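You operate a simulated robot arm through the tools that you are given. There is no shell and no other tool. Be economical: measure what you need, move in short steps, check, and stop when the job is done.

You are at the controls of a simulated robot arm. One attempt, no reset.

JOB
Union ONE leaks: stop the machine, tighten the nut and restart.
Fine: feed valve closed before the nut is turned, open again before the start.

It is judged by the outcome, as a careful person would: the job done as asked, and still so three seconds after it is handed in. It fails if anything else is knocked over, pushed out of place, dropped, spilled or broken.

ROBOT AND FRAMES
A 6-joint arm with a fingered hand on a trunk, on a base that drives. Base frame: it is fixed to the floor where the robot stands at the start and does not move with it; the origin is under the middle of the robot, x ahead of it, y to its left, z up. Lengths are in m, angles in degrees, forces in N, time in s.
With the tool pointing down near the work surface it reaches from about 0.24 to 0.72 m from the robot's upright axis, wherever it stands. Its first joint turns from -166.0 to 166.0 degrees. Places, roughly: air one slider [0.5, -1.1, 1.1]; air two slider [3.7, -2, 1.1]; black bolt [3.6, -2.1, 1.3]; curtain one flap [0.8, -0.2, 1.8]; curtain two flap [4, -1.2, 1.8]; cycle one slider [0.5, -1.1, 1.5]; cycle two slider [3.7, -2, 1.5]; drain one valve [0.8, -0.1, 0.8]; drain two valve [4, -1.1, 0.8]; feed one valve [0.7, -0.7, 1.1]; feed two valve [3.8, -1.6, 1]; filter one bolt [0.4, -1.1, 0.8]; filter two bolt [3.6, -2, 0.8]; float one slider [0.7, -0.4, 1]; float two slider [3.9, -1.3, 1]; green bolt [0.4, -1.2, 1.8]. Payload 4 kg.
Tool frame: the origin (TCP) lies between the finger pads and is the grasp point; the fingertips stand 0.026 m ahead of it; z points along the fingers, y is the line along which they close. Largest opening 0.148 m; the body of the gripper starts 0.073 m behind the TCP. The gripper is a hand of 3 fingers: y runs from the thumb to the fingers, the wrist lies at [0, 0, -0.239] in the tool frame.
Orientation is that of the tool frame in the base frame, as a unit quaternion [x, y, z, w]. With the fingers straight down and closing along the base's y, the tool's x points along the base's -x, its y along +y and its z along -z.

CONTROLS
- The arm moves only by the tool apply_moves. Its argument "steps" is a list of rows, each an object of numbers (a shift or turn left out is 0): "tx", "ty", "tz": the shift along the tool's x, y, z in cm; "ax", "ay", "az": the turn, a rotation vector about the tool's x, y, z in degrees. In form: [{"tx": .., "ty": .., "tz": .., "ax": .., "ay": .., "az": ..}, ...]. A call has 1 to 12 rows; each row shifts and turns the commanded pose from where the row before left it, along the tool's axes as they then stand. Each row takes 0.2 s and may step no farther than 0.05 m and 8.6 degrees from the row before; otherwise, the whole call is refused. A pose out of reach is approached as far as the arm can. The call stops where the force on the tool passes 70 N (or 10 N more than at its start, if that is more) or the arm is blocked; 0.2 s more then pass. In this call time passes only in rows, and 0.2 s behind the last. The reply holds the time, the measured pose of the TCP, the force on the tool along the base axes, the opening and the grip force, in the units named above and with some noise, with the torque about the TCP (base axes, N m) and any sound that the robot's microphone picked up, and new pictures: "views" is both (left out), scene, wrist or none.
- Cameras (640 x 400 px; columns grow to the right, rows downward): "scene" is now at [0.0259, 0.125, 1.3623]; the picture's right is [-0.41, -0.91, 0.00], its down [-0.26, 0.12, -0.96] and it looks along [0.88, -0.39, -0.28] (base axes); focal length 258 px, centre (320, 200). "wrist" rides on the gripper at [0.068, -0.039, -0.09] in the tool frame; the picture's right is [0.50, 0.87, 0.00], its down [-0.66, 0.38, -0.65] and it looks along [-0.57, 0.33, 0.76] (tool axes); focal length 222 px, centre (320, 200). There is no depth. A picture from a camera that has moved, and an enlarged one, comes with that camera's place and axes in the base frame and with its lens.
- lift_body(by): slides the trunk up (or, below 0, down) by that many m; the arm and the scene camera ride with it, the base frame stays. It gives what a move gives, with no picture.
- drive_base(legs): drives the robot by 1 to 6 legs, each [ahead, left, turn to the left] in m, m and degrees, along the robot's own axes; the way and the turn of a leg run together, so that a leg with both is an arc; at most 1.5 m and 180 degrees a leg. The arm and the cameras ride along, it lands a little off, and it stops where it bumps. It gives what a move gives, and a new picture of the scene camera.
- curl_fingers(finger1, finger2, thumb_bend): sets how far each is bent, from 0 (flat) to 1 (curled in); at 0.3 the hand is open as for a grip, at 0.7 the pads meet at the TCP. One left out holds its place. A second passes; each finger stops where it meets its share of the squeeze, and holds until it gets a number again. It is the only way to open and close the hand. It gives what a move gives, with no picture; readings hold the bend of each and the force on the fingers (four entries, about 0 where the hand has none), thumb and palm.
- turn_head(pan, tilt): turns the head with the scene camera to pan (to the left, within 155 degrees either way) and tilt (down, from -29 to 69), counted from straight ahead of the robot. It gives what a move gives, and a new picture of the scene camera.
- enlarge(camera, box): a new picture of the part [left, top, right, bottom] of that camera's present view, enlarged. It takes no simulated time.
- close_job(): hands the job in; it is judged then, once.

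Work in short steps. Places have to be worked out from the pictures, the camera data and where the tool is seen: move nearer, look again, correct. Check each grasp and each placing, and mend what went wrong. You have 120 turns and 260 pictures in all, those below and enlarged ones among them. Open the gripper and draw the arm clear of the work before you hand the job in, unless the task says otherwise; then end with one line.

The tools are called after "Emit:" as name(argument=value, ...) on one line, values as JSON. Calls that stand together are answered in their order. apply_moves: Moves the arm, as the interface text tells. Its arguments: {"type":"object","properties":{"steps":{"type":"array","items":{"type":"object","properties":{"tx":{"type":"number"},"ty":{"type":"number"},"tz":{"type":"number"},"ax":{"type":"number"},"ay":{"type":"number"},"az":{"type":"number"}}}},"views":{"type":"string","enum":["both","scene","wrist","none"]}},"required":["steps"]} The other tools are called the same way: lift_body (by) slides the trunk up or down; curl_fingers (finger1, finger2, thumb_bend) moves the fingers one by one; drive_base (legs) drives the base; turn_head (pan, tilt) turns the head that bears the scene camera; enlarge (camera, box) takes an enlarged picture of a part of a camera's view; close_job () hands the job in.

At the start:

```text
clock: 0.0
eef_pos: [0.4538, -0.1865, 0.9997]
ee_rot: [0.0, 1.0, -0.001, -0.001]
ft_force: [0.4, 0.0, 0.0]
torque: [0.01, -0.04, -0.01]
finger_gap: 0.1479
grip_force: 0.1
shape: jaw
bend: [0.3, 0.3, 0.3]
finger forces: [0.0, 0.0, 0.0, 0.1, 0.0, 0.1]
trunk travel left (down, up): [-0.275, 0.315]
robot x, y, heading: [-0.0027, -0.0017, -0.0]
head pan, tilt: [-23.9, 16.5]
```

scene: 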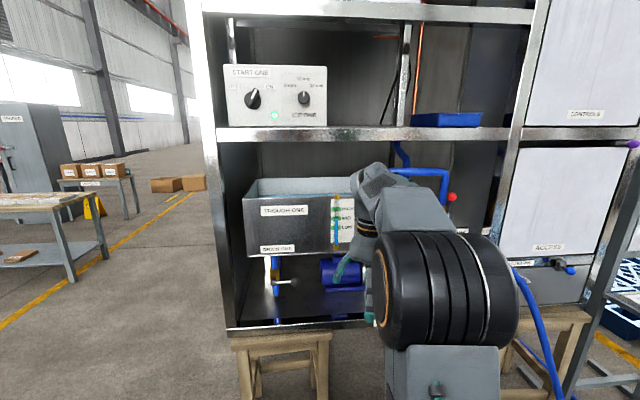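
wrist: 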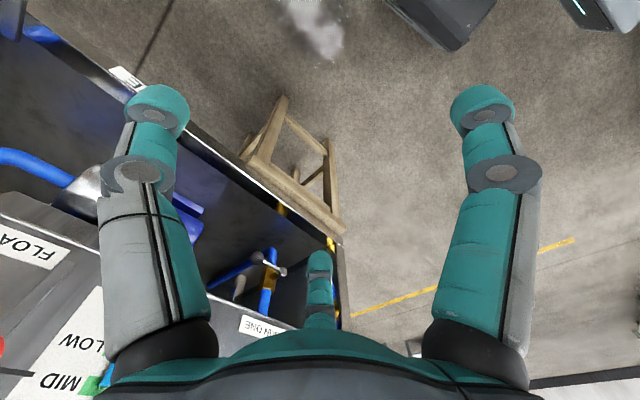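

The scene shows the rig with a start panel, trough, pump and pipes. I enlarge parts to read the labels.

Emit:
enlarge(camera="scene", box=[200, 50, 360, 150])

Emit:
enlarge(camera="scene", box=[360, 80, 640, 300])

Emit:
enlarge(camera="scene", box=[230, 170, 400, 340])

```text
4.00 times, centred on (280, 100) of scene
camera zoom: at [0.0259, 0.125, 1.3623], right [-0.41, -0.91, 0.0], down [-0.26, 0.12, -0.96], along [0.88, -0.39, -0.28], focal length 1031 px, centre (480, 600)
```

zoom: 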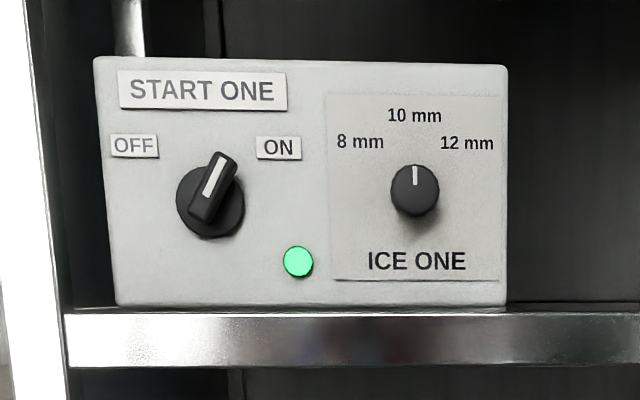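

```text
1.82 times, centred on (500, 190) of scene
camera zoom: at [0.0259, 0.125, 1.3623], right [-0.41, -0.91, 0.0], down [-0.26, 0.12, -0.96], along [0.88, -0.39, -0.28], focal length 468 px, centre (-7, 218)
```

zoom: 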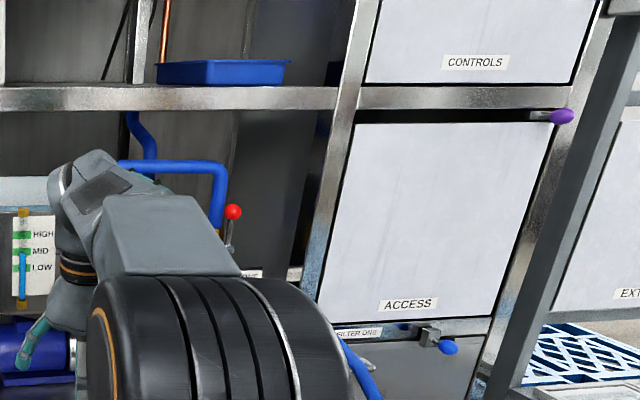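

```text
2.35 times, centred on (315, 255) of scene
camera zoom: at [0.0259, 0.125, 1.3623], right [-0.41, -0.91, 0.0], down [-0.26, 0.12, -0.96], along [0.88, -0.39, -0.28], focal length 606 px, centre (332, 71)
```

zoom: 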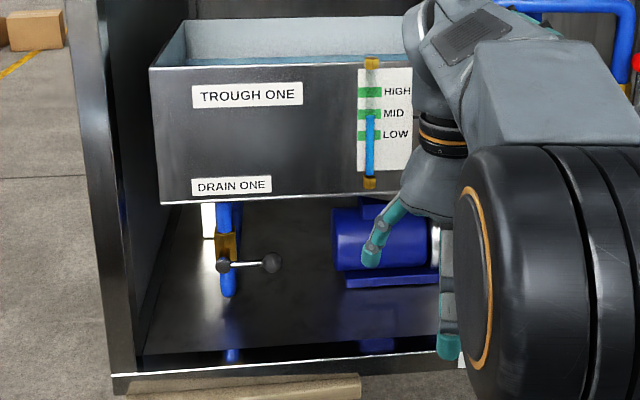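

The arm hides the feed area. I look around with the head to find the union and the other panels.

Emit:
turn_head(pan=-60, tilt=10)

Emit:
turn_head(pan=-30, tilt=-15)

Emit:
turn_head(pan=-45, tilt=45)

```text
clock: 1.0
eef_pos: [0.453, -0.1862, 0.9999]
ee_rot: [0.0, 1.0, 0.0, 0.0]
ft_force: [0.5, 0.2, -0.6]
torque: [-0.01, 0.01, 0.01]
finger_gap: 0.1479
grip_force: 0.1
shape: jaw
bend: [0.3, 0.3, 0.3]
finger forces: [0.0, 0.0, 0.0, 0.1, 0.0, 0.0]
trunk travel left (down, up): [-0.275, 0.315]
robot x, y, heading: [0.0025, 0.0019, -0.0]
head pan, tilt: [-60.0, 10.0]
camera scene: at [-0.0129, 0.0823, 1.3729], right [-0.87, -0.5, 0.0], down [-0.09, 0.15, -0.98], along [0.49, -0.85, -0.17], focal length 258 px, centre (320, 200)
```

scene: 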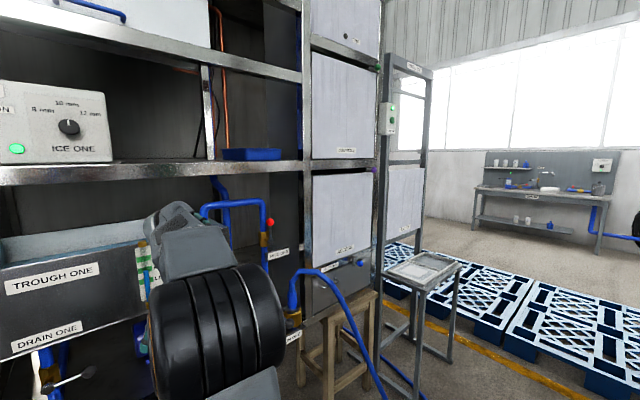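

```text
clock: 2.0
eef_pos: [0.4541, -0.1869, 0.9997]
ee_rot: [0.0, 1.0, 0.001, 0.001]
ft_force: [-0.5, -0.5, -0.5]
torque: [-0.02, 0.01, -0.02]
finger_gap: 0.1479
grip_force: 0.1
shape: jaw
bend: [0.3, 0.3, 0.3]
finger forces: [0.0, 0.1, 0.0, 0.0, 0.1, 0.0]
trunk travel left (down, up): [-0.275, 0.315]
robot x, y, heading: [-0.0027, 0.0032, -0.1]
head pan, tilt: [-30.0, -15.0]
camera scene: at [0.0102, 0.1225, 1.4113], right [-0.5, -0.87, 0.0], down [0.22, -0.13, -0.97], along [0.84, -0.48, 0.26], focal length 258 px, centre (320, 200)
```

scene: 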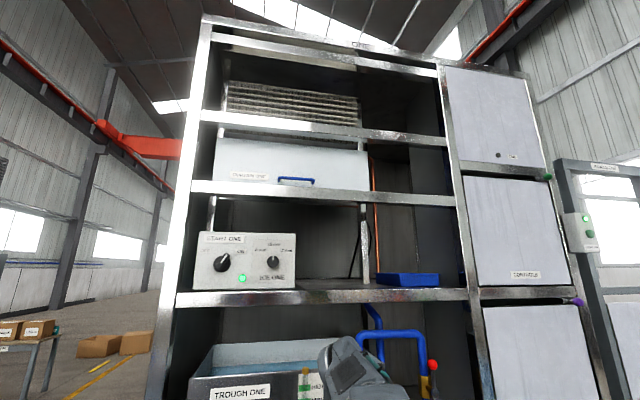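

```text
clock: 3.3
eef_pos: [0.453, -0.1862, 1.0003]
ee_rot: [0.0, 1.0, 0.0, 0.001]
ft_force: [0.0, 0.7, -0.3]
torque: [0.04, 0.01, -0.02]
finger_gap: 0.1479
grip_force: 0.1
shape: jaw
bend: [0.3, 0.3, 0.3]
finger forces: [0.0, 0.0, 0.1, 0.0, 0.1, 0.0]
trunk travel left (down, up): [-0.275, 0.315]
robot x, y, heading: [-0.0033, -0.0012, 0.1]
head pan, tilt: [-45.0, 45.0]
camera scene: at [-0.002, 0.1053, 1.318], right [-0.71, -0.71, 0.0], down [-0.5, 0.5, -0.71], along [0.5, -0.5, -0.71], focal length 258 px, centre (320, 200)
```

scene: 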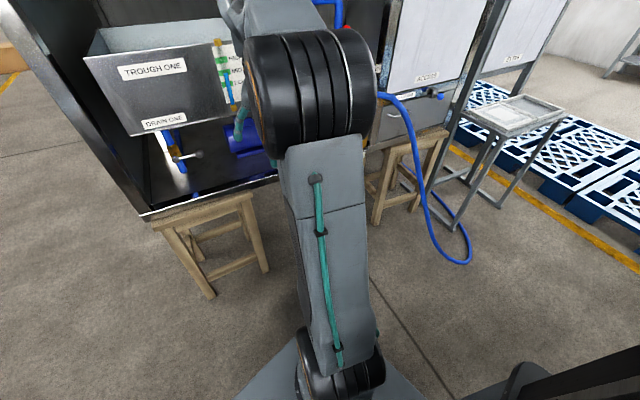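

I check the space around the robot before driving.

Emit:
turn_head(pan=-110, tilt=35)

Emit:
turn_head(pan=150, tilt=30)

```text
clock: 4.6
eef_pos: [0.4539, -0.1866, 0.9998]
ee_rot: [-0.001, 1.0, 0.0, 0.0]
ft_force: [-0.1, 0.1, -0.5]
torque: [0.0, -0.02, -0.03]
finger_gap: 0.1478
grip_force: 0.0
shape: jaw
bend: [0.3, 0.3, 0.3]
finger forces: [0.0, 0.0, 0.1, 0.0, 0.1, 0.0]
trunk travel left (down, up): [-0.275, 0.315]
robot x, y, heading: [-0.0025, -0.0003, -0.2]
head pan, tilt: [-110.0, 35.0]
camera scene: at [-0.0896, 0.0801, 1.3328], right [-0.94, 0.34, 0.0], down [0.2, 0.54, -0.82], along [-0.28, -0.77, -0.57], focal length 258 px, centre (320, 200)
```

scene: 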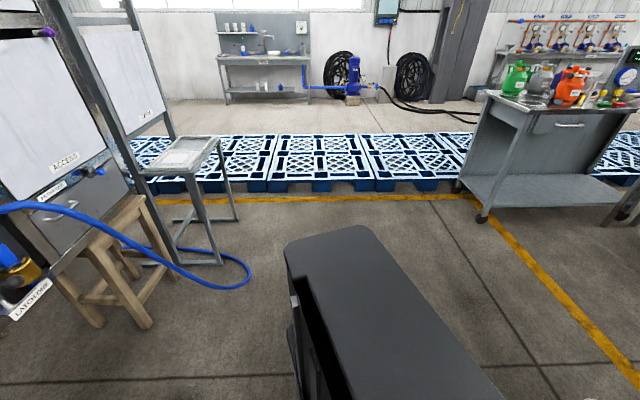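

```text
clock: 8.3
eef_pos: [0.4529, -0.1853, 0.9996]
ee_rot: [-0.001, 1.0, 0.0, 0.0]
ft_force: [0.1, -0.4, 0.5]
torque: [0.04, -0.01, 0.0]
finger_gap: 0.1482
grip_force: 0.0
shape: jaw
bend: [0.3, 0.3, 0.3]
finger forces: [0.0, 0.0, 0.0, 0.1, 0.0, 0.1]
trunk travel left (down, up): [-0.275, 0.315]
robot x, y, heading: [-0.0007, 0.0029, -0.1]
head pan, tilt: [150.0, 30.0]
camera scene: at [-0.1378, 0.2081, 1.3406], right [0.5, 0.87, 0.0], down [0.43, -0.25, -0.87], along [-0.75, 0.43, -0.5], focal length 258 px, centre (320, 200)
```

scene: 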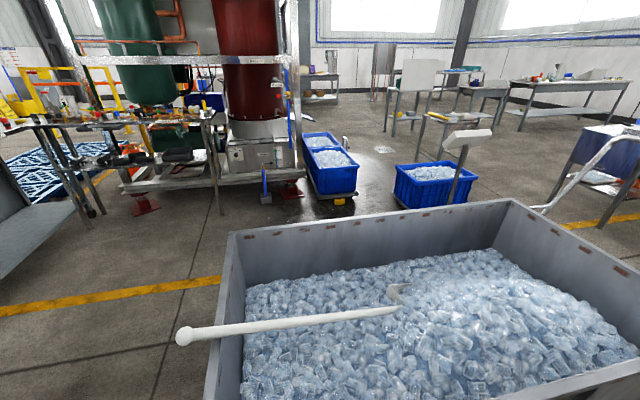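

I look closer at the hose connection next to "LATCH ONE", a likely place for the union.

Emit:
turn_head(pan=-70, tilt=35)

Emit:
enlarge(camera="scene", box=[140, 100, 460, 300])

```text
clock: 11.4
eef_pos: [0.4534, -0.1865, 1.0012]
ee_rot: [0.0, 1.0, 0.0, -0.001]
ft_force: [0.1, -0.6, 0.3]
torque: [0.03, 0.0, -0.03]
finger_gap: 0.1479
grip_force: 0.0
shape: jaw
bend: [0.3, 0.3, 0.3]
finger forces: [0.1, 0.0, 0.1, 0.0, 0.0, 0.0]
trunk travel left (down, up): [-0.275, 0.315]
robot x, y, heading: [0.0015, -0.0025, 0.1]
head pan, tilt: [-70.0, 35.0]
camera scene: at [-0.0293, 0.0801, 1.3328], right [-0.94, -0.34, 0.0], down [-0.2, 0.54, -0.82], along [0.28, -0.77, -0.57], focal length 258 px, centre (320, 200)
```

scene: 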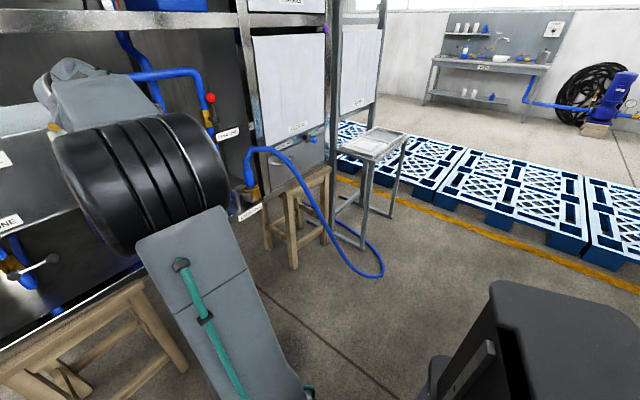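

```text
2.00 times, centred on (300, 200) of scene
camera zoom: at [-0.0293, 0.0801, 1.3328], right [-0.94, -0.34, 0.0], down [-0.2, 0.54, -0.82], along [0.28, -0.77, -0.57], focal length 515 px, centre (360, 200)
```

zoom: 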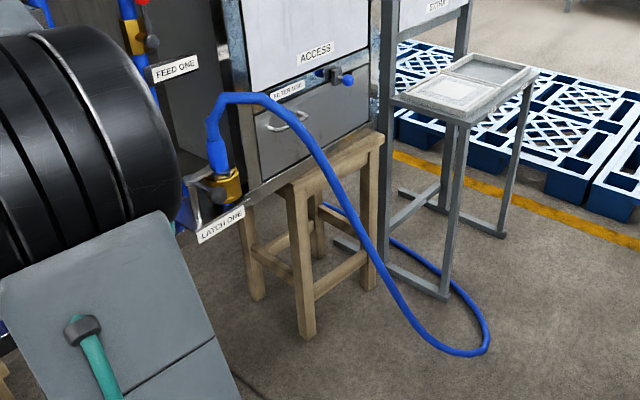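

The hose is the "latch one" coupling; the union must be behind the arm. I swing the arm to the left to clear the view.

Emit:
apply_moves(steps=[{"tx": 2, "ty": 4}, {"tx": 2, "ty": 4}, {"tx": 2, "ty": 4.5}, {"tx": 2, "ty": 4.5}, {"ty": 5}, {"ty": 5}, {"ty": 5}, {"tx": -1, "ty": 4.5}, {"tx": -1, "ty": 4.5}], views="none")

Emit:
turn_head(pan=-45, tilt=25)

```text
clock: 13.4
eef_pos: [0.3938, 0.2249, 0.9982]
ee_rot: [0.001, 1.0, 0.0, 0.0]
ft_force: [-0.1, -0.6, -0.3]
torque: [0.03, -0.04, -0.02]
finger_gap: 0.1478
grip_force: 0.1
shape: jaw
bend: [0.3, 0.3, 0.3]
finger forces: [0.0, 0.1, 0.1, 0.0, 0.1, 0.0]
trunk travel left (down, up): [-0.275, 0.315]
robot x, y, heading: [0.003, 0.0, 0.0]
head pan, tilt: [-70.0, 35.0]
```

```text
clock: 14.3
eef_pos: [0.3949, 0.2223, 0.9985]
ee_rot: [0.0, 1.0, 0.0, -0.001]
ft_force: [-0.2, 0.4, 0.5]
torque: [0.04, -0.01, -0.03]
finger_gap: 0.148
grip_force: 0.0
shape: jaw
bend: [0.3, 0.3, 0.3]
finger forces: [0.0, 0.1, 0.0, 0.0, 0.0, 0.0]
trunk travel left (down, up): [-0.275, 0.315]
robot x, y, heading: [-0.0012, -0.0011, 0.2]
head pan, tilt: [-45.0, 25.0]
camera scene: at [0.0056, 0.0977, 1.3485], right [-0.71, -0.71, 0.0], down [-0.3, 0.3, -0.91], along [0.64, -0.64, -0.42], focal length 258 px, centre (320, 200)
```

scene: 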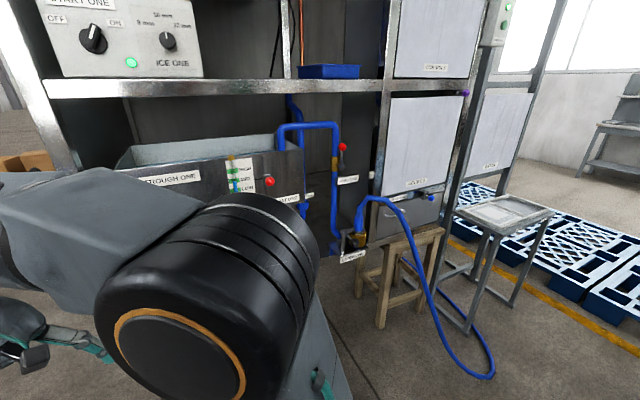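

Emit:
enlarge(camera="scene", box=[220, 80, 460, 280])

```text
2.00 times, centred on (340, 180) of scene
camera zoom: at [0.0056, 0.0977, 1.3485], right [-0.71, -0.71, 0.0], down [-0.3, 0.3, -0.91], along [0.64, -0.64, -0.42], focal length 515 px, centre (280, 240)
```

zoom: 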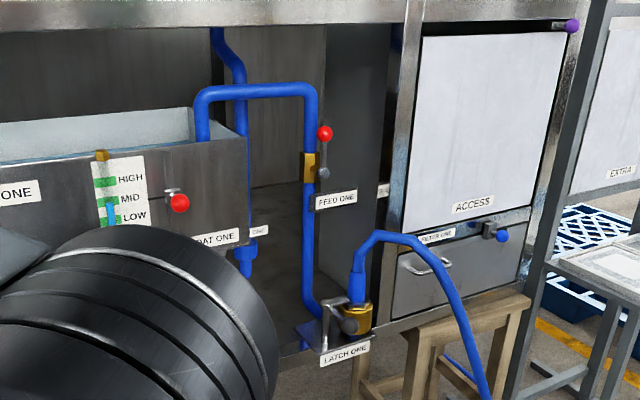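

I square the robot to the rig and strafe right for a better look.

Emit:
drive_base(legs=[[-0.05, 0, -24], [0, -0.35, 0]])

Emit:
turn_head(pan=-15, tilt=30)

```text
clock: 17.8
eef_pos: [0.2624, -0.2645, 0.9989]
ee_rot: [0.208, 0.978, 0.0, 0.0]
ft_force: [-0.2, 0.7, -0.9]
torque: [0.01, -0.02, 0.0]
finger_gap: 0.1479
grip_force: 0.0
shape: jaw
bend: [0.3, 0.3, 0.3]
finger forces: [0.0, 0.1, 0.0, 0.1, 0.0, 0.0]
trunk travel left (down, up): [-0.275, 0.315]
robot x, y, heading: [-0.1891, -0.3054, -23.7]
head pan, tilt: [-45.0, 25.0]
camera scene: at [-0.145, -0.2195, 1.3485], right [-0.93, -0.36, 0.0], down [-0.15, 0.39, -0.91], along [0.33, -0.85, -0.42], focal length 258 px, centre (320, 200)
```

scene: 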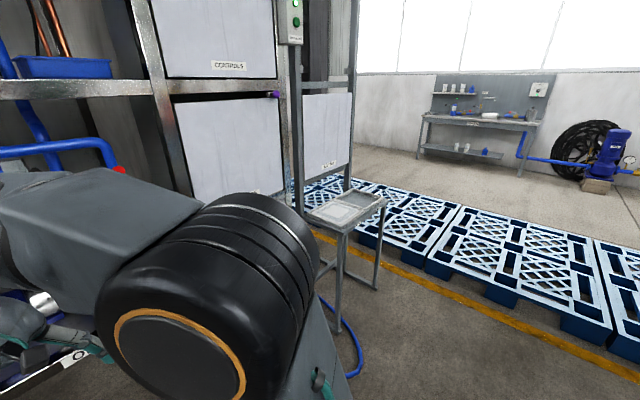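

```text
clock: 18.8
eef_pos: [0.2603, -0.2627, 0.9989]
ee_rot: [0.208, 0.978, -0.001, 0.0]
ft_force: [-1.2, -0.1, -0.8]
torque: [0.02, -0.02, 0.0]
finger_gap: 0.1478
grip_force: 0.1
shape: jaw
bend: [0.3, 0.3, 0.3]
finger forces: [0.0, 0.0, 0.0, 0.0, 0.1, 0.0]
trunk travel left (down, up): [-0.275, 0.315]
robot x, y, heading: [-0.1895, -0.3081, -24.0]
head pan, tilt: [-15.0, 30.0]
camera scene: at [-0.1079, -0.1905, 1.3406], right [-0.63, -0.78, 0.0], down [-0.39, 0.31, -0.87], along [0.67, -0.54, -0.5], focal length 258 px, centre (320, 200)
```

scene: 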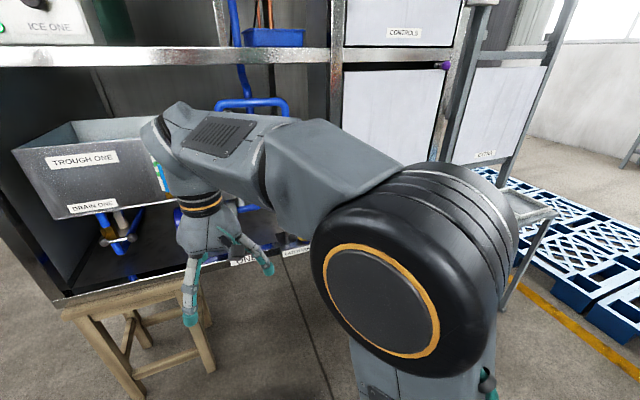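

The arm still hides the feed corner from the head, so I use the wrist camera: pitch the tool up 45° to look forward into the rig.

Emit:
apply_moves(steps=[{"ty": -4, "ay": -7.5}, {"ty": -4, "ay": -7.5}, {"ty": -4, "ay": -7.5}, {"ty": -4, "ay": -7.5}, {"ty": -4, "ay": -7.5}, {"ty": -4, "ay": -7.5}])

```text
clock: 20.2
eef_pos: [0.1633, -0.4833, 0.9996]
ee_rot: [0.192, 0.904, -0.08, 0.374]
ft_force: [0.5, 0.5, 0.3]
torque: [-0.01, -0.01, 0.0]
finger_gap: 0.1478
grip_force: 0.0
shape: jaw
bend: [0.3, 0.3, 0.3]
finger forces: [0.1, 0.1, 0.0, 0.0, 0.0, 0.0]
trunk travel left (down, up): [-0.275, 0.315]
robot x, y, heading: [-0.1911, -0.3061, -23.7]
head pan, tilt: [-15.0, 30.0]
camera scene: at [-0.1077, -0.1906, 1.3406], right [-0.63, -0.78, 0.0], down [-0.39, 0.31, -0.87], along [0.67, -0.54, -0.5], focal length 258 px, centre (320, 200)
camera wrist: at [0.0456, -0.474, 1.0141], right [0.03, 0.93, -0.35], down [0.15, 0.35, 0.93], along [0.99, -0.08, -0.13], focal length 222 px, centre (320, 200)
```

scene: 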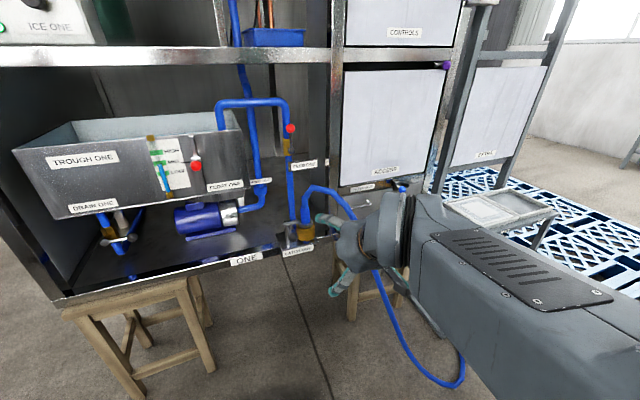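
wrist: 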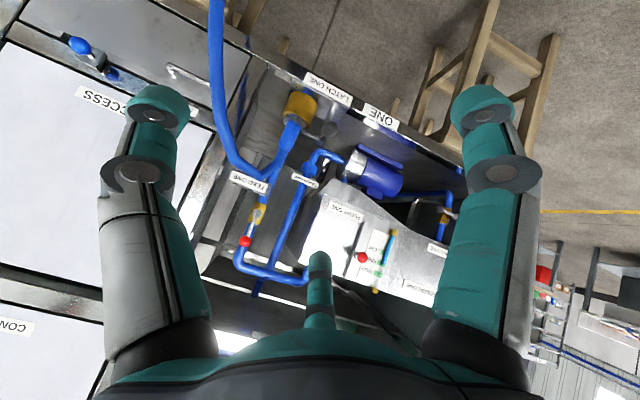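

Much clearer view. I enlarge the pipe region in both cameras.

Emit:
enlarge(camera="scene", box=[170, 85, 350, 275])

Emit:
enlarge(camera="wrist", box=[210, 80, 450, 300])

```text
2.11 times, centred on (260, 180) of scene
camera zoom: at [-0.1077, -0.1906, 1.3406], right [-0.63, -0.78, 0.0], down [-0.39, 0.31, -0.87], along [0.67, -0.54, -0.5], focal length 542 px, centre (446, 242)
```

zoom: 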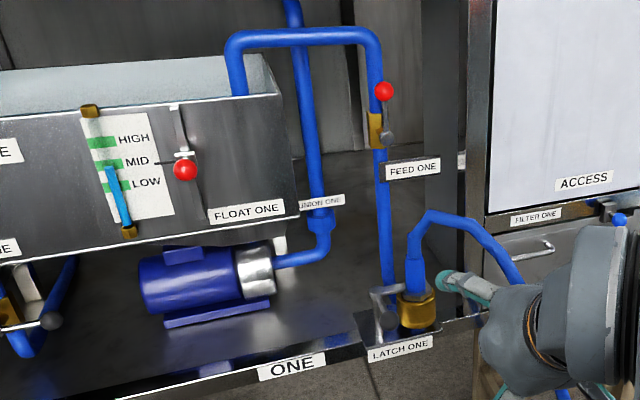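

```text
1.82 times, centred on (330, 190) of wrist
camera zoom: at [0.0456, -0.474, 1.0141], right [0.03, 0.93, -0.35], down [0.15, 0.35, 0.93], along [0.99, -0.08, -0.13], focal length 404 px, centre (302, 218)
```

zoom: 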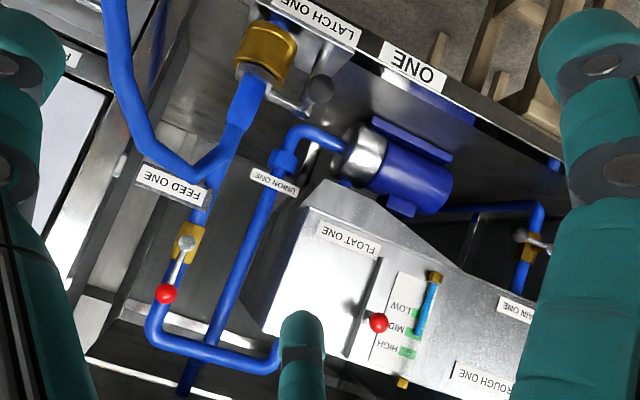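

Union ONE's nut sits at about (0.85,-0.62,0.81), feed lever ball at (0.66,-0.67,1.11) standing up the pipe (open). First the switch: I drive left, raise the trunk and level the tool towards the panel.

Emit:
drive_base(legs=[[0, 0.55, 0]])

Emit:
lift_body(by=0.25)

Emit:
apply_moves(steps=[{"ay": -7.5}, {"ay": -7.5}, {"ay": -7.5}, {"ay": -7.5}, {"ay": -7.5}, {"ay": -7.5}])

```text
clock: 23.3
eef_pos: [0.3852, 0.0205, 0.9994]
ee_rot: [0.191, 0.904, -0.079, 0.374]
ft_force: [0.5, -0.6, 0.9]
torque: [0.0, 0.02, -0.03]
finger_gap: 0.1479
grip_force: 0.1
shape: jaw
bend: [0.3, 0.3, 0.3]
finger forces: [0.0, 0.0, 0.0, 0.0, 0.0, 0.0]
trunk travel left (down, up): [-0.275, 0.315]
robot x, y, heading: [0.0345, 0.1932, -24.1]
head pan, tilt: [-15.0, 30.0]
camera scene: at [0.1132, 0.3118, 1.3406], right [-0.63, -0.78, 0.0], down [-0.39, 0.31, -0.87], along [0.68, -0.54, -0.5], focal length 258 px, centre (320, 200)
```

scene: 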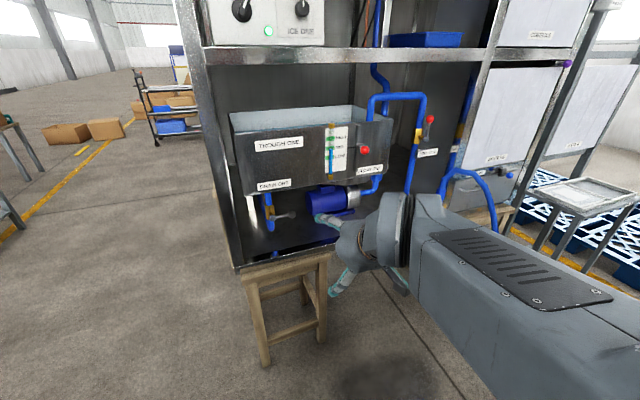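

```text
clock: 25.9
eef_pos: [0.3863, 0.0207, 1.2493]
ee_rot: [0.19, 0.904, -0.079, 0.374]
ft_force: [0.6, -0.7, -1.2]
torque: [0.03, 0.0, -0.01]
finger_gap: 0.1477
grip_force: 0.0
shape: jaw
bend: [0.3, 0.3, 0.3]
finger forces: [0.0, 0.1, 0.0, 0.0, 0.0, 0.0]
trunk travel left (down, up): [-0.525, 0.065]
robot x, y, heading: [0.0295, 0.1943, -23.6]
head pan, tilt: [-15.0, 30.0]
```

```text
clock: 27.3
eef_pos: [0.3856, 0.0281, 1.2662]
ee_rot: [0.173, 0.814, -0.118, 0.542]
ft_force: [1.1, 0.5, 0.2]
torque: [-0.04, -0.01, -0.02]
finger_gap: 0.1479
grip_force: 0.1
shape: jaw
bend: [0.3, 0.3, 0.3]
finger forces: [0.0, 0.0, 0.0, 0.0, 0.1, 0.1]
out of reach, approached as far as the arm can: row 3, 4, 5, 6
trunk travel left (down, up): [-0.525, 0.065]
robot x, y, heading: [0.0324, 0.196, -23.7]
head pan, tilt: [-15.0, 30.0]
camera scene: at [0.113, 0.3121, 1.5906], right [-0.63, -0.78, 0.0], down [-0.39, 0.31, -0.87], along [0.68, -0.54, -0.5], focal length 258 px, centre (320, 200)
camera wrist: at [0.2708, 0.0384, 1.2377], right [0.18, 0.87, -0.47], down [-0.16, 0.49, 0.85], along [0.97, -0.08, 0.23], focal length 222 px, centre (320, 200)
```

scene: 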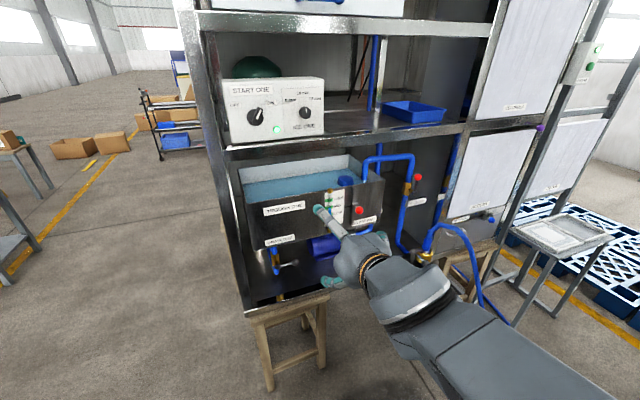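
wrist: 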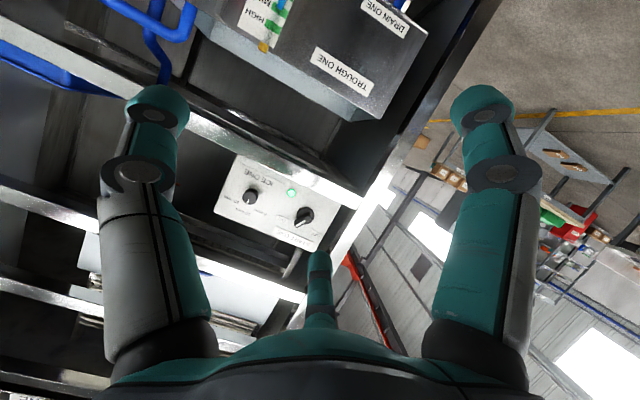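

The switch knob is at about (0.838,-0.028,1.43). The wrist limit stopped the pitch at 67° while folded; I reach forward and up, checking.

Emit:
apply_moves(steps=[{"tx": -3.1, "ty": 1.4, "tz": 2.7}, {"tx": -3.1, "ty": 1.4, "tz": 2.7}, {"tx": -3.1, "ty": 1.4, "tz": 2.7}, {"tx": -3.1, "ty": 1.4, "tz": 2.7}], views="none")

```text
clock: 28.3
eef_pos: [0.5169, 0.0237, 1.3201]
ee_rot: [0.173, 0.814, -0.119, 0.541]
ft_force: [0.4, -0.1, -0.8]
torque: [0.01, 0.03, -0.01]
finger_gap: 0.1481
grip_force: 0.0
shape: jaw
bend: [0.3, 0.3, 0.3]
finger forces: [0.0, 0.1, 0.1, 0.0, 0.1, 0.1]
out of reach, approached as far as the arm can: row 1, 2
trunk travel left (down, up): [-0.525, 0.065]
robot x, y, heading: [0.0314, 0.1911, -23.9]
head pan, tilt: [-15.0, 30.0]
```

Motion continues from the actual pose. I pitch to level while advancing.

Emit:
apply_moves(steps=[{"tx": -3, "ty": 2, "tz": 2.5}, {"tx": -3, "ty": 2, "tz": 2.5, "ay": -5.5}, {"tx": -2, "ty": 2, "tz": 2.5, "ay": -5.5}, {"tx": -1.5, "ty": 2, "tz": 3, "ay": -6}, {"tx": -0.5, "tz": 3, "ay": -6}])

```text
clock: 29.5
eef_pos: [0.7005, 0.0295, 1.3777]
ee_rot: [0.146, 0.69, -0.151, 0.693]
ft_force: [0.4, 0.4, 0.2]
torque: [0.01, 0.02, 0.01]
finger_gap: 0.1479
grip_force: 0.0
shape: jaw
bend: [0.3, 0.3, 0.3]
finger forces: [0.1, 0.0, 0.0, 0.1, 0.1, 0.1]
trunk travel left (down, up): [-0.525, 0.065]
robot x, y, heading: [0.0329, 0.1967, -23.7]
head pan, tilt: [-15.0, 30.0]
camera scene: at [0.1139, 0.3119, 1.5905], right [-0.63, -0.78, 0.0], down [-0.39, 0.31, -0.87], along [0.68, -0.54, -0.5], focal length 258 px, centre (320, 200)
camera wrist: at [0.6013, 0.0309, 1.3088], right [0.36, 0.79, -0.5], down [-0.44, 0.62, 0.65], along [0.82, -0.01, 0.57], focal length 222 px, centre (320, 200)
```

scene: 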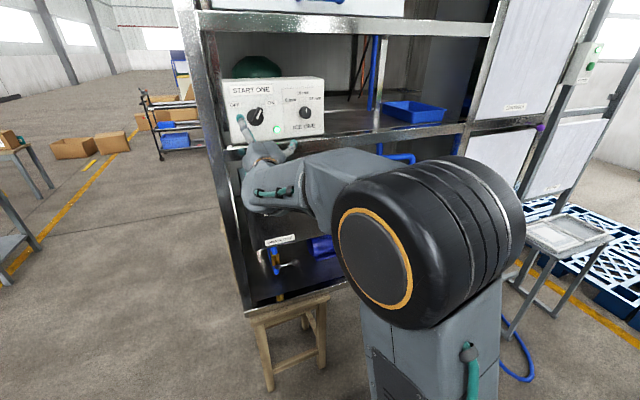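
wrist: 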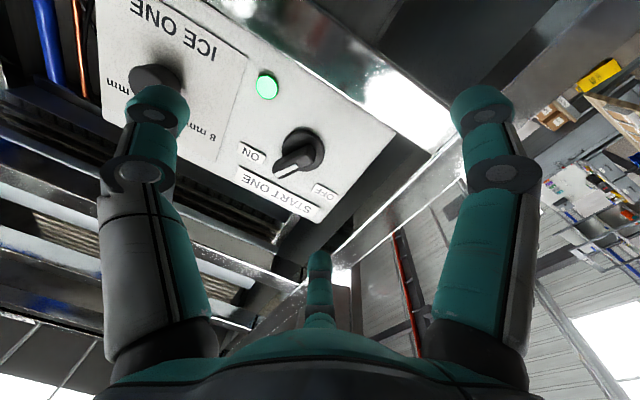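

Knob at (0.839,-0.028,1.431) confirmed by both cameras. I line up with it, roll the hand about 30° to match the pointer and close in to 6 cm.

Emit:
apply_moves(steps=[{"tx": -2.7, "ty": 0.2}, {"tx": -2.6, "ty": 0.2}, {"tz": 2.5, "az": 7.5}, {"tz": 2.5, "az": 7.5}, {"tz": 2, "az": 7.5}, {"tz": 2, "az": 7.5}])

Emit:
enlarge(camera="scene", box=[200, 60, 360, 160])

```text
clock: 30.9
eef_pos: [0.7825, -0.0029, 1.4309]
ee_rot: [0.321, 0.628, 0.034, 0.708]
ft_force: [0.3, -0.1, -0.1]
torque: [0.01, -0.02, -0.01]
finger_gap: 0.1479
grip_force: 0.2
shape: jaw
bend: [0.3, 0.3, 0.3]
finger forces: [0.0, 0.0, 0.0, 0.1, 0.0, 0.1]
trunk travel left (down, up): [-0.525, 0.065]
robot x, y, heading: [0.0314, 0.1919, -23.4]
head pan, tilt: [-15.0, 30.0]
camera scene: at [0.1137, 0.3119, 1.5906], right [-0.63, -0.78, 0.0], down [-0.39, 0.31, -0.87], along [0.68, -0.54, -0.5], focal length 258 px, centre (320, 200)
camera wrist: at [0.6998, 0.0333, 1.3522], right [0.41, 0.91, 0.0], down [-0.6, 0.27, 0.75], along [0.69, -0.31, 0.66], focal length 222 px, centre (320, 200)
```

scene: 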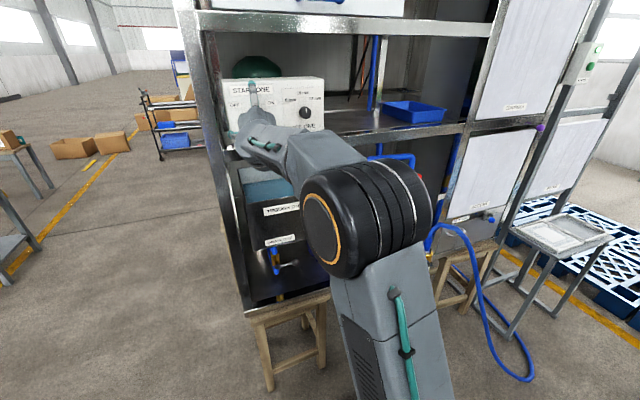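
wrist: 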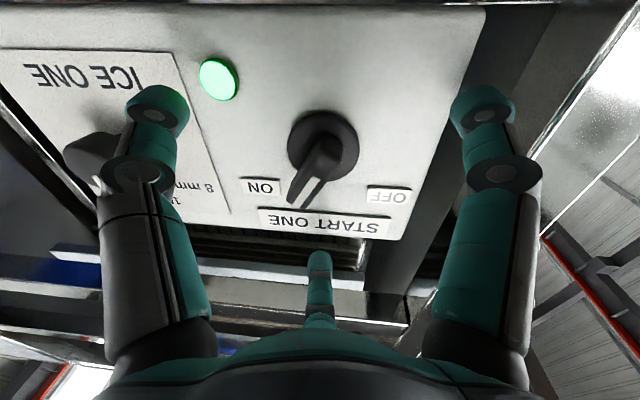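

```text
4.00 times, centred on (280, 110) of scene
camera zoom: at [0.1137, 0.3119, 1.5906], right [-0.63, -0.78, 0.0], down [-0.39, 0.31, -0.87], along [0.68, -0.54, -0.5], focal length 1031 px, centre (480, 560)
```

zoom: 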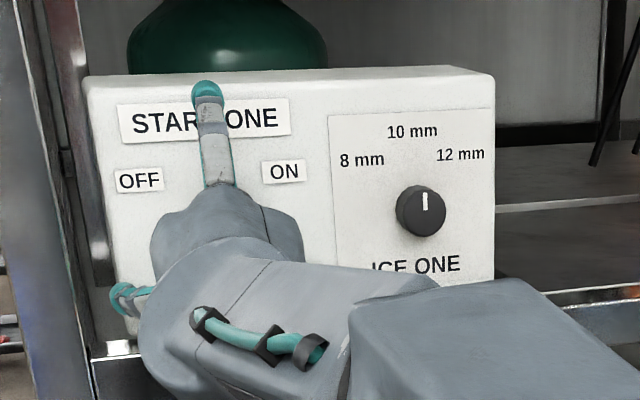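

The hand is centred on the knob and aligned with the bar. I creep in 2 cm.

Emit:
apply_moves(steps=[{"tz": 1}, {"tz": 1}])

```text
clock: 31.5
eef_pos: [0.7971, -0.0111, 1.4327]
ee_rot: [0.32, 0.628, 0.033, 0.709]
ft_force: [-10.0, 0.6, 1.3]
torque: [0.11, 0.41, 0.67]
finger_gap: 0.148
grip_force: 0.1
shape: jaw
bend: [0.28, 0.3, 0.3]
finger forces: [10.3, 0.0, 0.0, 0.1, 0.0, 0.1]
trunk travel left (down, up): [-0.525, 0.065]
robot x, y, heading: [0.0281, 0.1944, -23.7]
head pan, tilt: [-15.0, 30.0]
camera scene: at [0.1112, 0.3122, 1.5907], right [-0.63, -0.78, 0.0], down [-0.39, 0.31, -0.87], along [0.68, -0.54, -0.5], focal length 258 px, centre (320, 200)
camera wrist: at [0.7152, 0.0256, 1.3543], right [0.41, 0.91, 0.0], down [-0.6, 0.27, 0.75], along [0.69, -0.31, 0.66], focal length 222 px, centre (320, 200)
```

scene: 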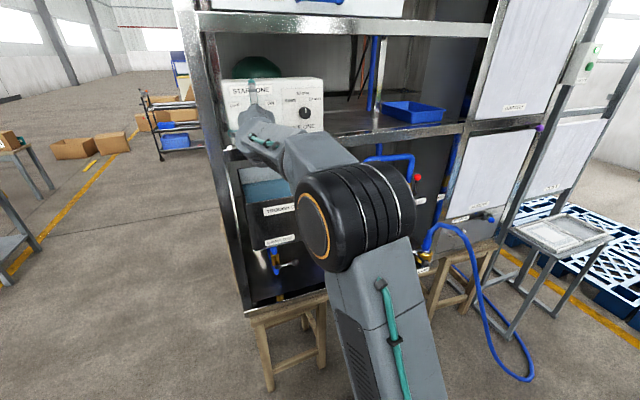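
wrist: 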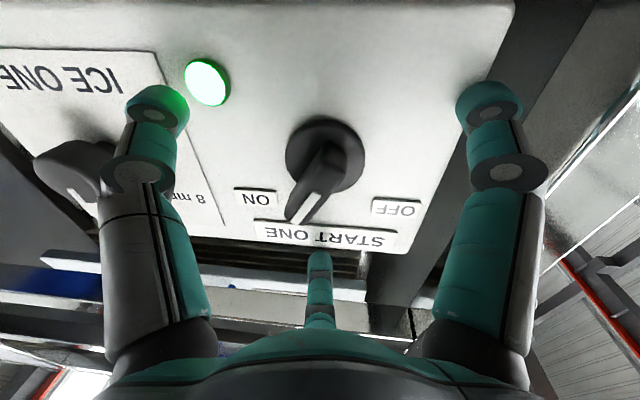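

Finger 1 touches the panel lightly. I back off 1 cm and half close the fingers.

Emit:
apply_moves(steps=[{"tz": -1}], views="none")

Emit:
curl_fingers(finger1=0.5, finger2=0.5, thumb_bend=0.5)

Emit:
apply_moves(steps=[{"tz": 0.2}])

```text
clock: 31.9
eef_pos: [0.7899, -0.0072, 1.4315]
ee_rot: [0.32, 0.628, 0.034, 0.708]
ft_force: [0.0, 0.6, -0.2]
torque: [-0.04, -0.02, 0.01]
finger_gap: 0.1482
grip_force: 0.0
shape: jaw
bend: [0.3, 0.3, 0.3]
finger forces: [0.0, 0.0, 0.0, 0.0, 0.0, 0.1]
trunk travel left (down, up): [-0.525, 0.065]
robot x, y, heading: [0.0351, 0.1932, -23.8]
head pan, tilt: [-15.0, 30.0]
```

```text
clock: 32.9
eef_pos: [0.7906, -0.0071, 1.4311]
ee_rot: [0.32, 0.628, 0.034, 0.708]
ft_force: [0.1, -0.5, 0.0]
torque: [-0.01, -0.01, -0.01]
finger_gap: 0.0628
grip_force: 0.0
shape: fingers
bend: [0.5, 0.5, 0.5]
finger forces: [0.0, 0.0, 0.1, 0.0, 0.1, 0.1]
trunk travel left (down, up): [-0.525, 0.065]
robot x, y, heading: [0.0348, 0.196, -24.1]
head pan, tilt: [-15.0, 30.0]
```

```text
clock: 33.3
eef_pos: [0.7912, -0.0074, 1.4324]
ee_rot: [0.32, 0.628, 0.034, 0.709]
ft_force: [-7.8, 3.1, -0.7]
torque: [0.06, 0.2, 0.37]
finger_gap: 0.0624
grip_force: 3.9
shape: fingers
bend: [0.5, 0.5, 0.5]
finger forces: [8.1, 0.0, 0.0, 0.0, 0.1, 0.0]
trunk travel left (down, up): [-0.525, 0.065]
robot x, y, heading: [0.0319, 0.1915, -23.8]
head pan, tilt: [-15.0, 30.0]
camera scene: at [0.1119, 0.3125, 1.5906], right [-0.63, -0.78, 0.0], down [-0.39, 0.31, -0.87], along [0.68, -0.54, -0.5], focal length 258 px, centre (320, 200)
camera wrist: at [0.7087, 0.0296, 1.3533], right [0.41, 0.91, -0.01], down [-0.6, 0.27, 0.75], along [0.69, -0.31, 0.66], focal length 222 px, centre (320, 200)
```

scene: 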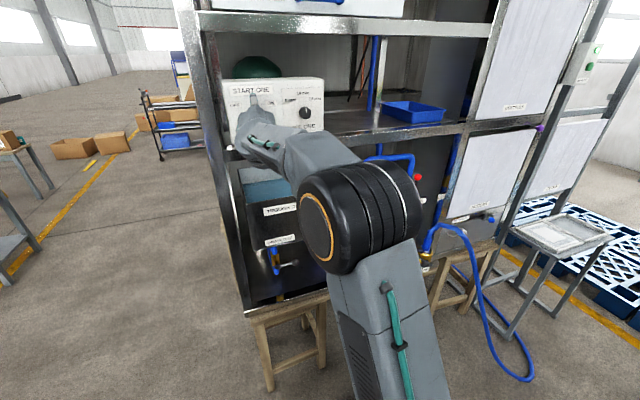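
wrist: 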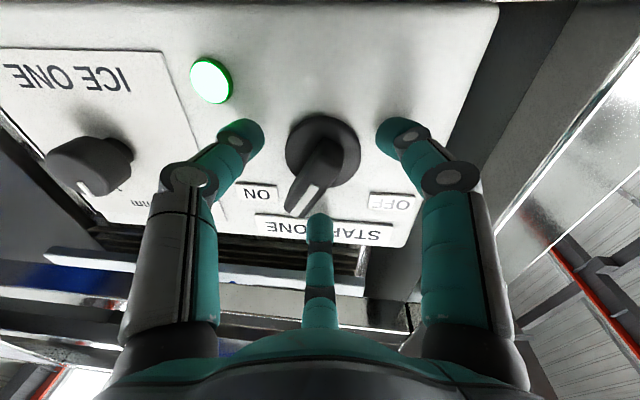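

Only a fingertip grazes the panel. I back off 4 mm and close onto the knob bar.

Emit:
apply_moves(steps=[{"tz": -0.5}], views="none")

Emit:
curl_fingers(finger1=0.62, finger2=0.62, thumb_bend=0.62)

Emit:
enlarge(camera="wrist", box=[160, 60, 480, 260])

```text
clock: 33.7
eef_pos: [0.7868, -0.0058, 1.4316]
ee_rot: [0.32, 0.628, 0.034, 0.708]
ft_force: [0.1, -0.1, -0.3]
torque: [0.0, -0.01, -0.01]
finger_gap: 0.0625
grip_force: 0.0
shape: fingers
bend: [0.5, 0.5, 0.5]
finger forces: [0.0, 0.1, 0.0, 0.0, 0.0, 0.0]
trunk travel left (down, up): [-0.525, 0.065]
robot x, y, heading: [0.0323, 0.1904, -23.5]
head pan, tilt: [-15.0, 30.0]
```

```text
clock: 34.7
eef_pos: [0.787, -0.0049, 1.4315]
ee_rot: [0.319, 0.629, 0.034, 0.708]
ft_force: [0.4, 1.3, -0.8]
torque: [0.05, 0.01, 0.08]
finger_gap: 0.0247
grip_force: 1.6
shape: fingers
bend: [0.61, 0.61, 0.62]
finger forces: [1.7, 0.5, 0.1, 0.0, 0.0, 0.0]
trunk travel left (down, up): [-0.525, 0.065]
robot x, y, heading: [0.0317, 0.1932, -23.5]
head pan, tilt: [-15.0, 30.0]
```

```text
2.00 times, centred on (320, 160) of wrist
camera zoom: at [0.7051, 0.0313, 1.3523], right [0.41, 0.91, -0.01], down [-0.6, 0.27, 0.75], along [0.69, -0.31, 0.66], focal length 444 px, centre (320, 280)
```

zoom: 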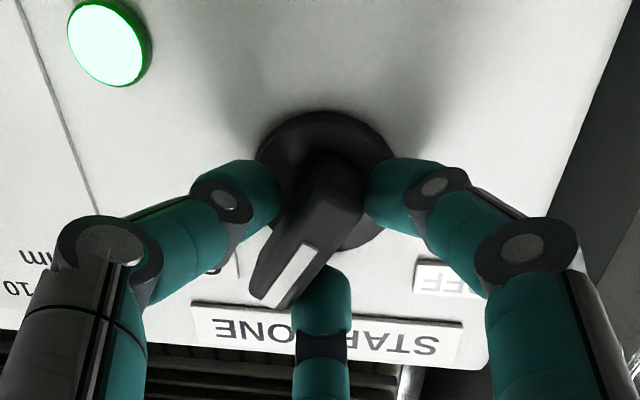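

The bar is caged: thumb on one side, both fingers on the other. I close slightly more and turn anticlockwise toward OFF.

Emit:
curl_fingers(thumb_bend=0.66)

Emit:
apply_moves(steps=[{"az": -7.5}, {"az": -7.5}, {"az": -7.5}, {"az": -7.5}, {"az": -7.5}])

```text
clock: 35.7
eef_pos: [0.7873, -0.0052, 1.4312]
ee_rot: [0.32, 0.628, 0.034, 0.708]
ft_force: [-1.8, 1.4, -0.9]
torque: [0.01, 0.04, 0.05]
finger_gap: 0.021
grip_force: 2.5
shape: fingers
bend: [0.61, 0.61, 0.65]
finger forces: [2.5, 0.7, 0.1, 0.0, 1.9, 0.0]
trunk travel left (down, up): [-0.525, 0.065]
robot x, y, heading: [0.0352, 0.1973, -24.0]
head pan, tilt: [-15.0, 30.0]
```

```text
clock: 36.9
eef_pos: [0.7868, -0.0023, 1.4308]
ee_rot: [0.099, 0.698, -0.196, 0.681]
ft_force: [-0.6, 3.5, -1.0]
torque: [0.04, 0.03, 0.1]
finger_gap: 0.0226
grip_force: 3.1
shape: fingers
bend: [0.61, 0.62, 0.66]
finger forces: [5.1, 0.9, 0.0, 0.1, 0.7, 0.1]
trunk travel left (down, up): [-0.525, 0.065]
robot x, y, heading: [0.0352, 0.1944, -23.7]
head pan, tilt: [-15.0, 30.0]
camera scene: at [0.1134, 0.3127, 1.5905], right [-0.63, -0.78, 0.0], down [-0.39, 0.31, -0.87], along [0.68, -0.54, -0.5], focal length 258 px, centre (320, 200)
camera wrist: at [0.686, -0.0113, 1.3688], right [0.33, 0.72, -0.62], down [-0.41, 0.69, 0.59], along [0.85, 0.06, 0.52], focal length 222 px, centre (320, 200)
```

scene: 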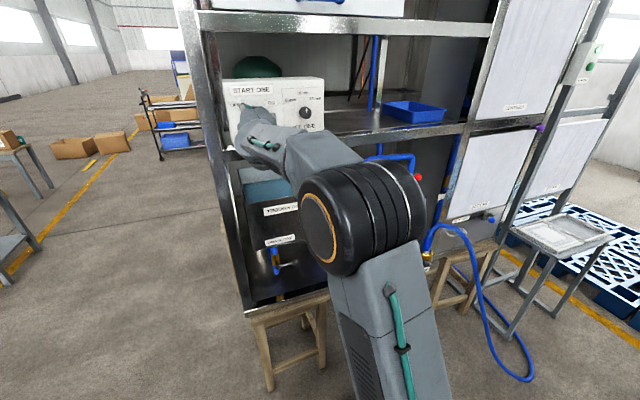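
wrist: 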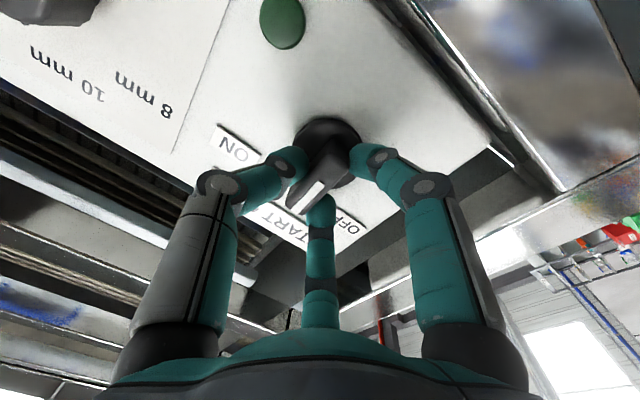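

The lamp went dark: the machine is off. I turn a bit further to seat it in the OFF position.

Emit:
apply_moves(steps=[{"az": -7.5}, {"az": -7.5}], views="wrist")

```text
clock: 37.5
eef_pos: [0.7881, -0.0049, 1.4307]
ee_rot: [0.007, 0.706, -0.284, 0.649]
ft_force: [0.6, 6.2, -2.0]
torque: [-0.01, 0.03, 0.19]
finger_gap: 0.022
grip_force: 2.8
shape: fingers
bend: [0.6, 0.61, 0.66]
finger forces: [3.0, 3.5, 0.0, 0.1, 0.0, 0.0]
trunk travel left (down, up): [-0.525, 0.065]
robot x, y, heading: [0.0304, 0.197, -23.6]
head pan, tilt: [-15.0, 30.0]
camera wrist: at [0.6804, -0.0241, 1.383], right [0.25, 0.55, -0.8], down [-0.35, 0.82, 0.45], along [0.9, 0.17, 0.4], focal length 222 px, centre (320, 200)
```

wrist: 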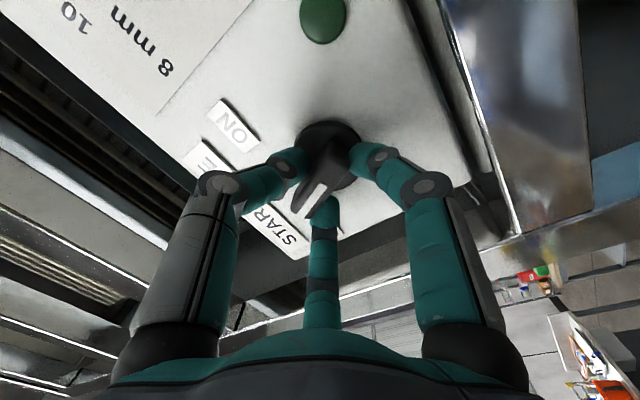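

The bar has reached its stop. I open the hand, back off and check the pointer.

Emit:
curl_fingers(finger1=0.4, finger2=0.4, thumb_bend=0.4)

Emit:
apply_moves(steps=[{"tz": -4}, {"tz": -4, "az": 7.5}, {"tz": -4, "az": 7.5}, {"tz": -4}], views="wrist")

```text
clock: 38.5
eef_pos: [0.7883, -0.0054, 1.4311]
ee_rot: [0.009, 0.705, -0.283, 0.65]
ft_force: [-0.1, -0.6, -0.5]
torque: [0.0, 0.03, 0.0]
finger_gap: 0.0945
grip_force: 0.0
shape: fingers
bend: [0.4, 0.4, 0.4]
finger forces: [0.0, 0.0, 0.0, 0.0, 0.0, 0.0]
trunk travel left (down, up): [-0.525, 0.065]
robot x, y, heading: [0.0344, 0.1925, -23.7]
head pan, tilt: [-15.0, 30.0]
```

```text
clock: 39.5
eef_pos: [0.6408, 0.0606, 1.4315]
ee_rot: [0.102, 0.698, -0.197, 0.681]
ft_force: [-0.6, -0.4, -0.2]
torque: [0.01, 0.01, 0.0]
finger_gap: 0.0948
grip_force: 0.1
shape: fingers
bend: [0.4, 0.4, 0.4]
finger forces: [0.1, 0.0, 0.0, 0.0, 0.0, 0.0]
trunk travel left (down, up): [-0.525, 0.065]
robot x, y, heading: [0.0316, 0.1952, -23.7]
head pan, tilt: [-15.0, 30.0]
camera wrist: at [0.5394, 0.0539, 1.3678], right [0.33, 0.72, -0.61], down [-0.41, 0.69, 0.59], along [0.85, 0.06, 0.52], focal length 222 px, centre (320, 200)
```

wrist: 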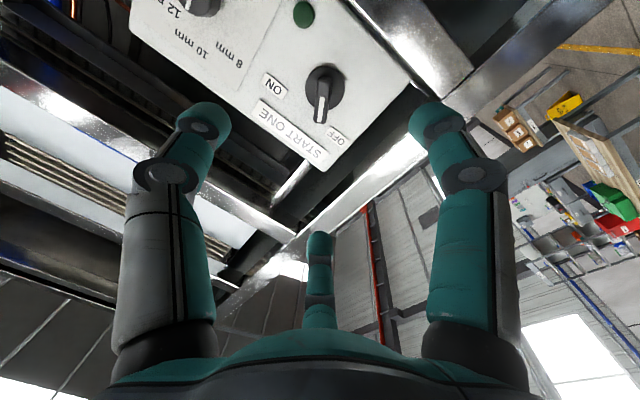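

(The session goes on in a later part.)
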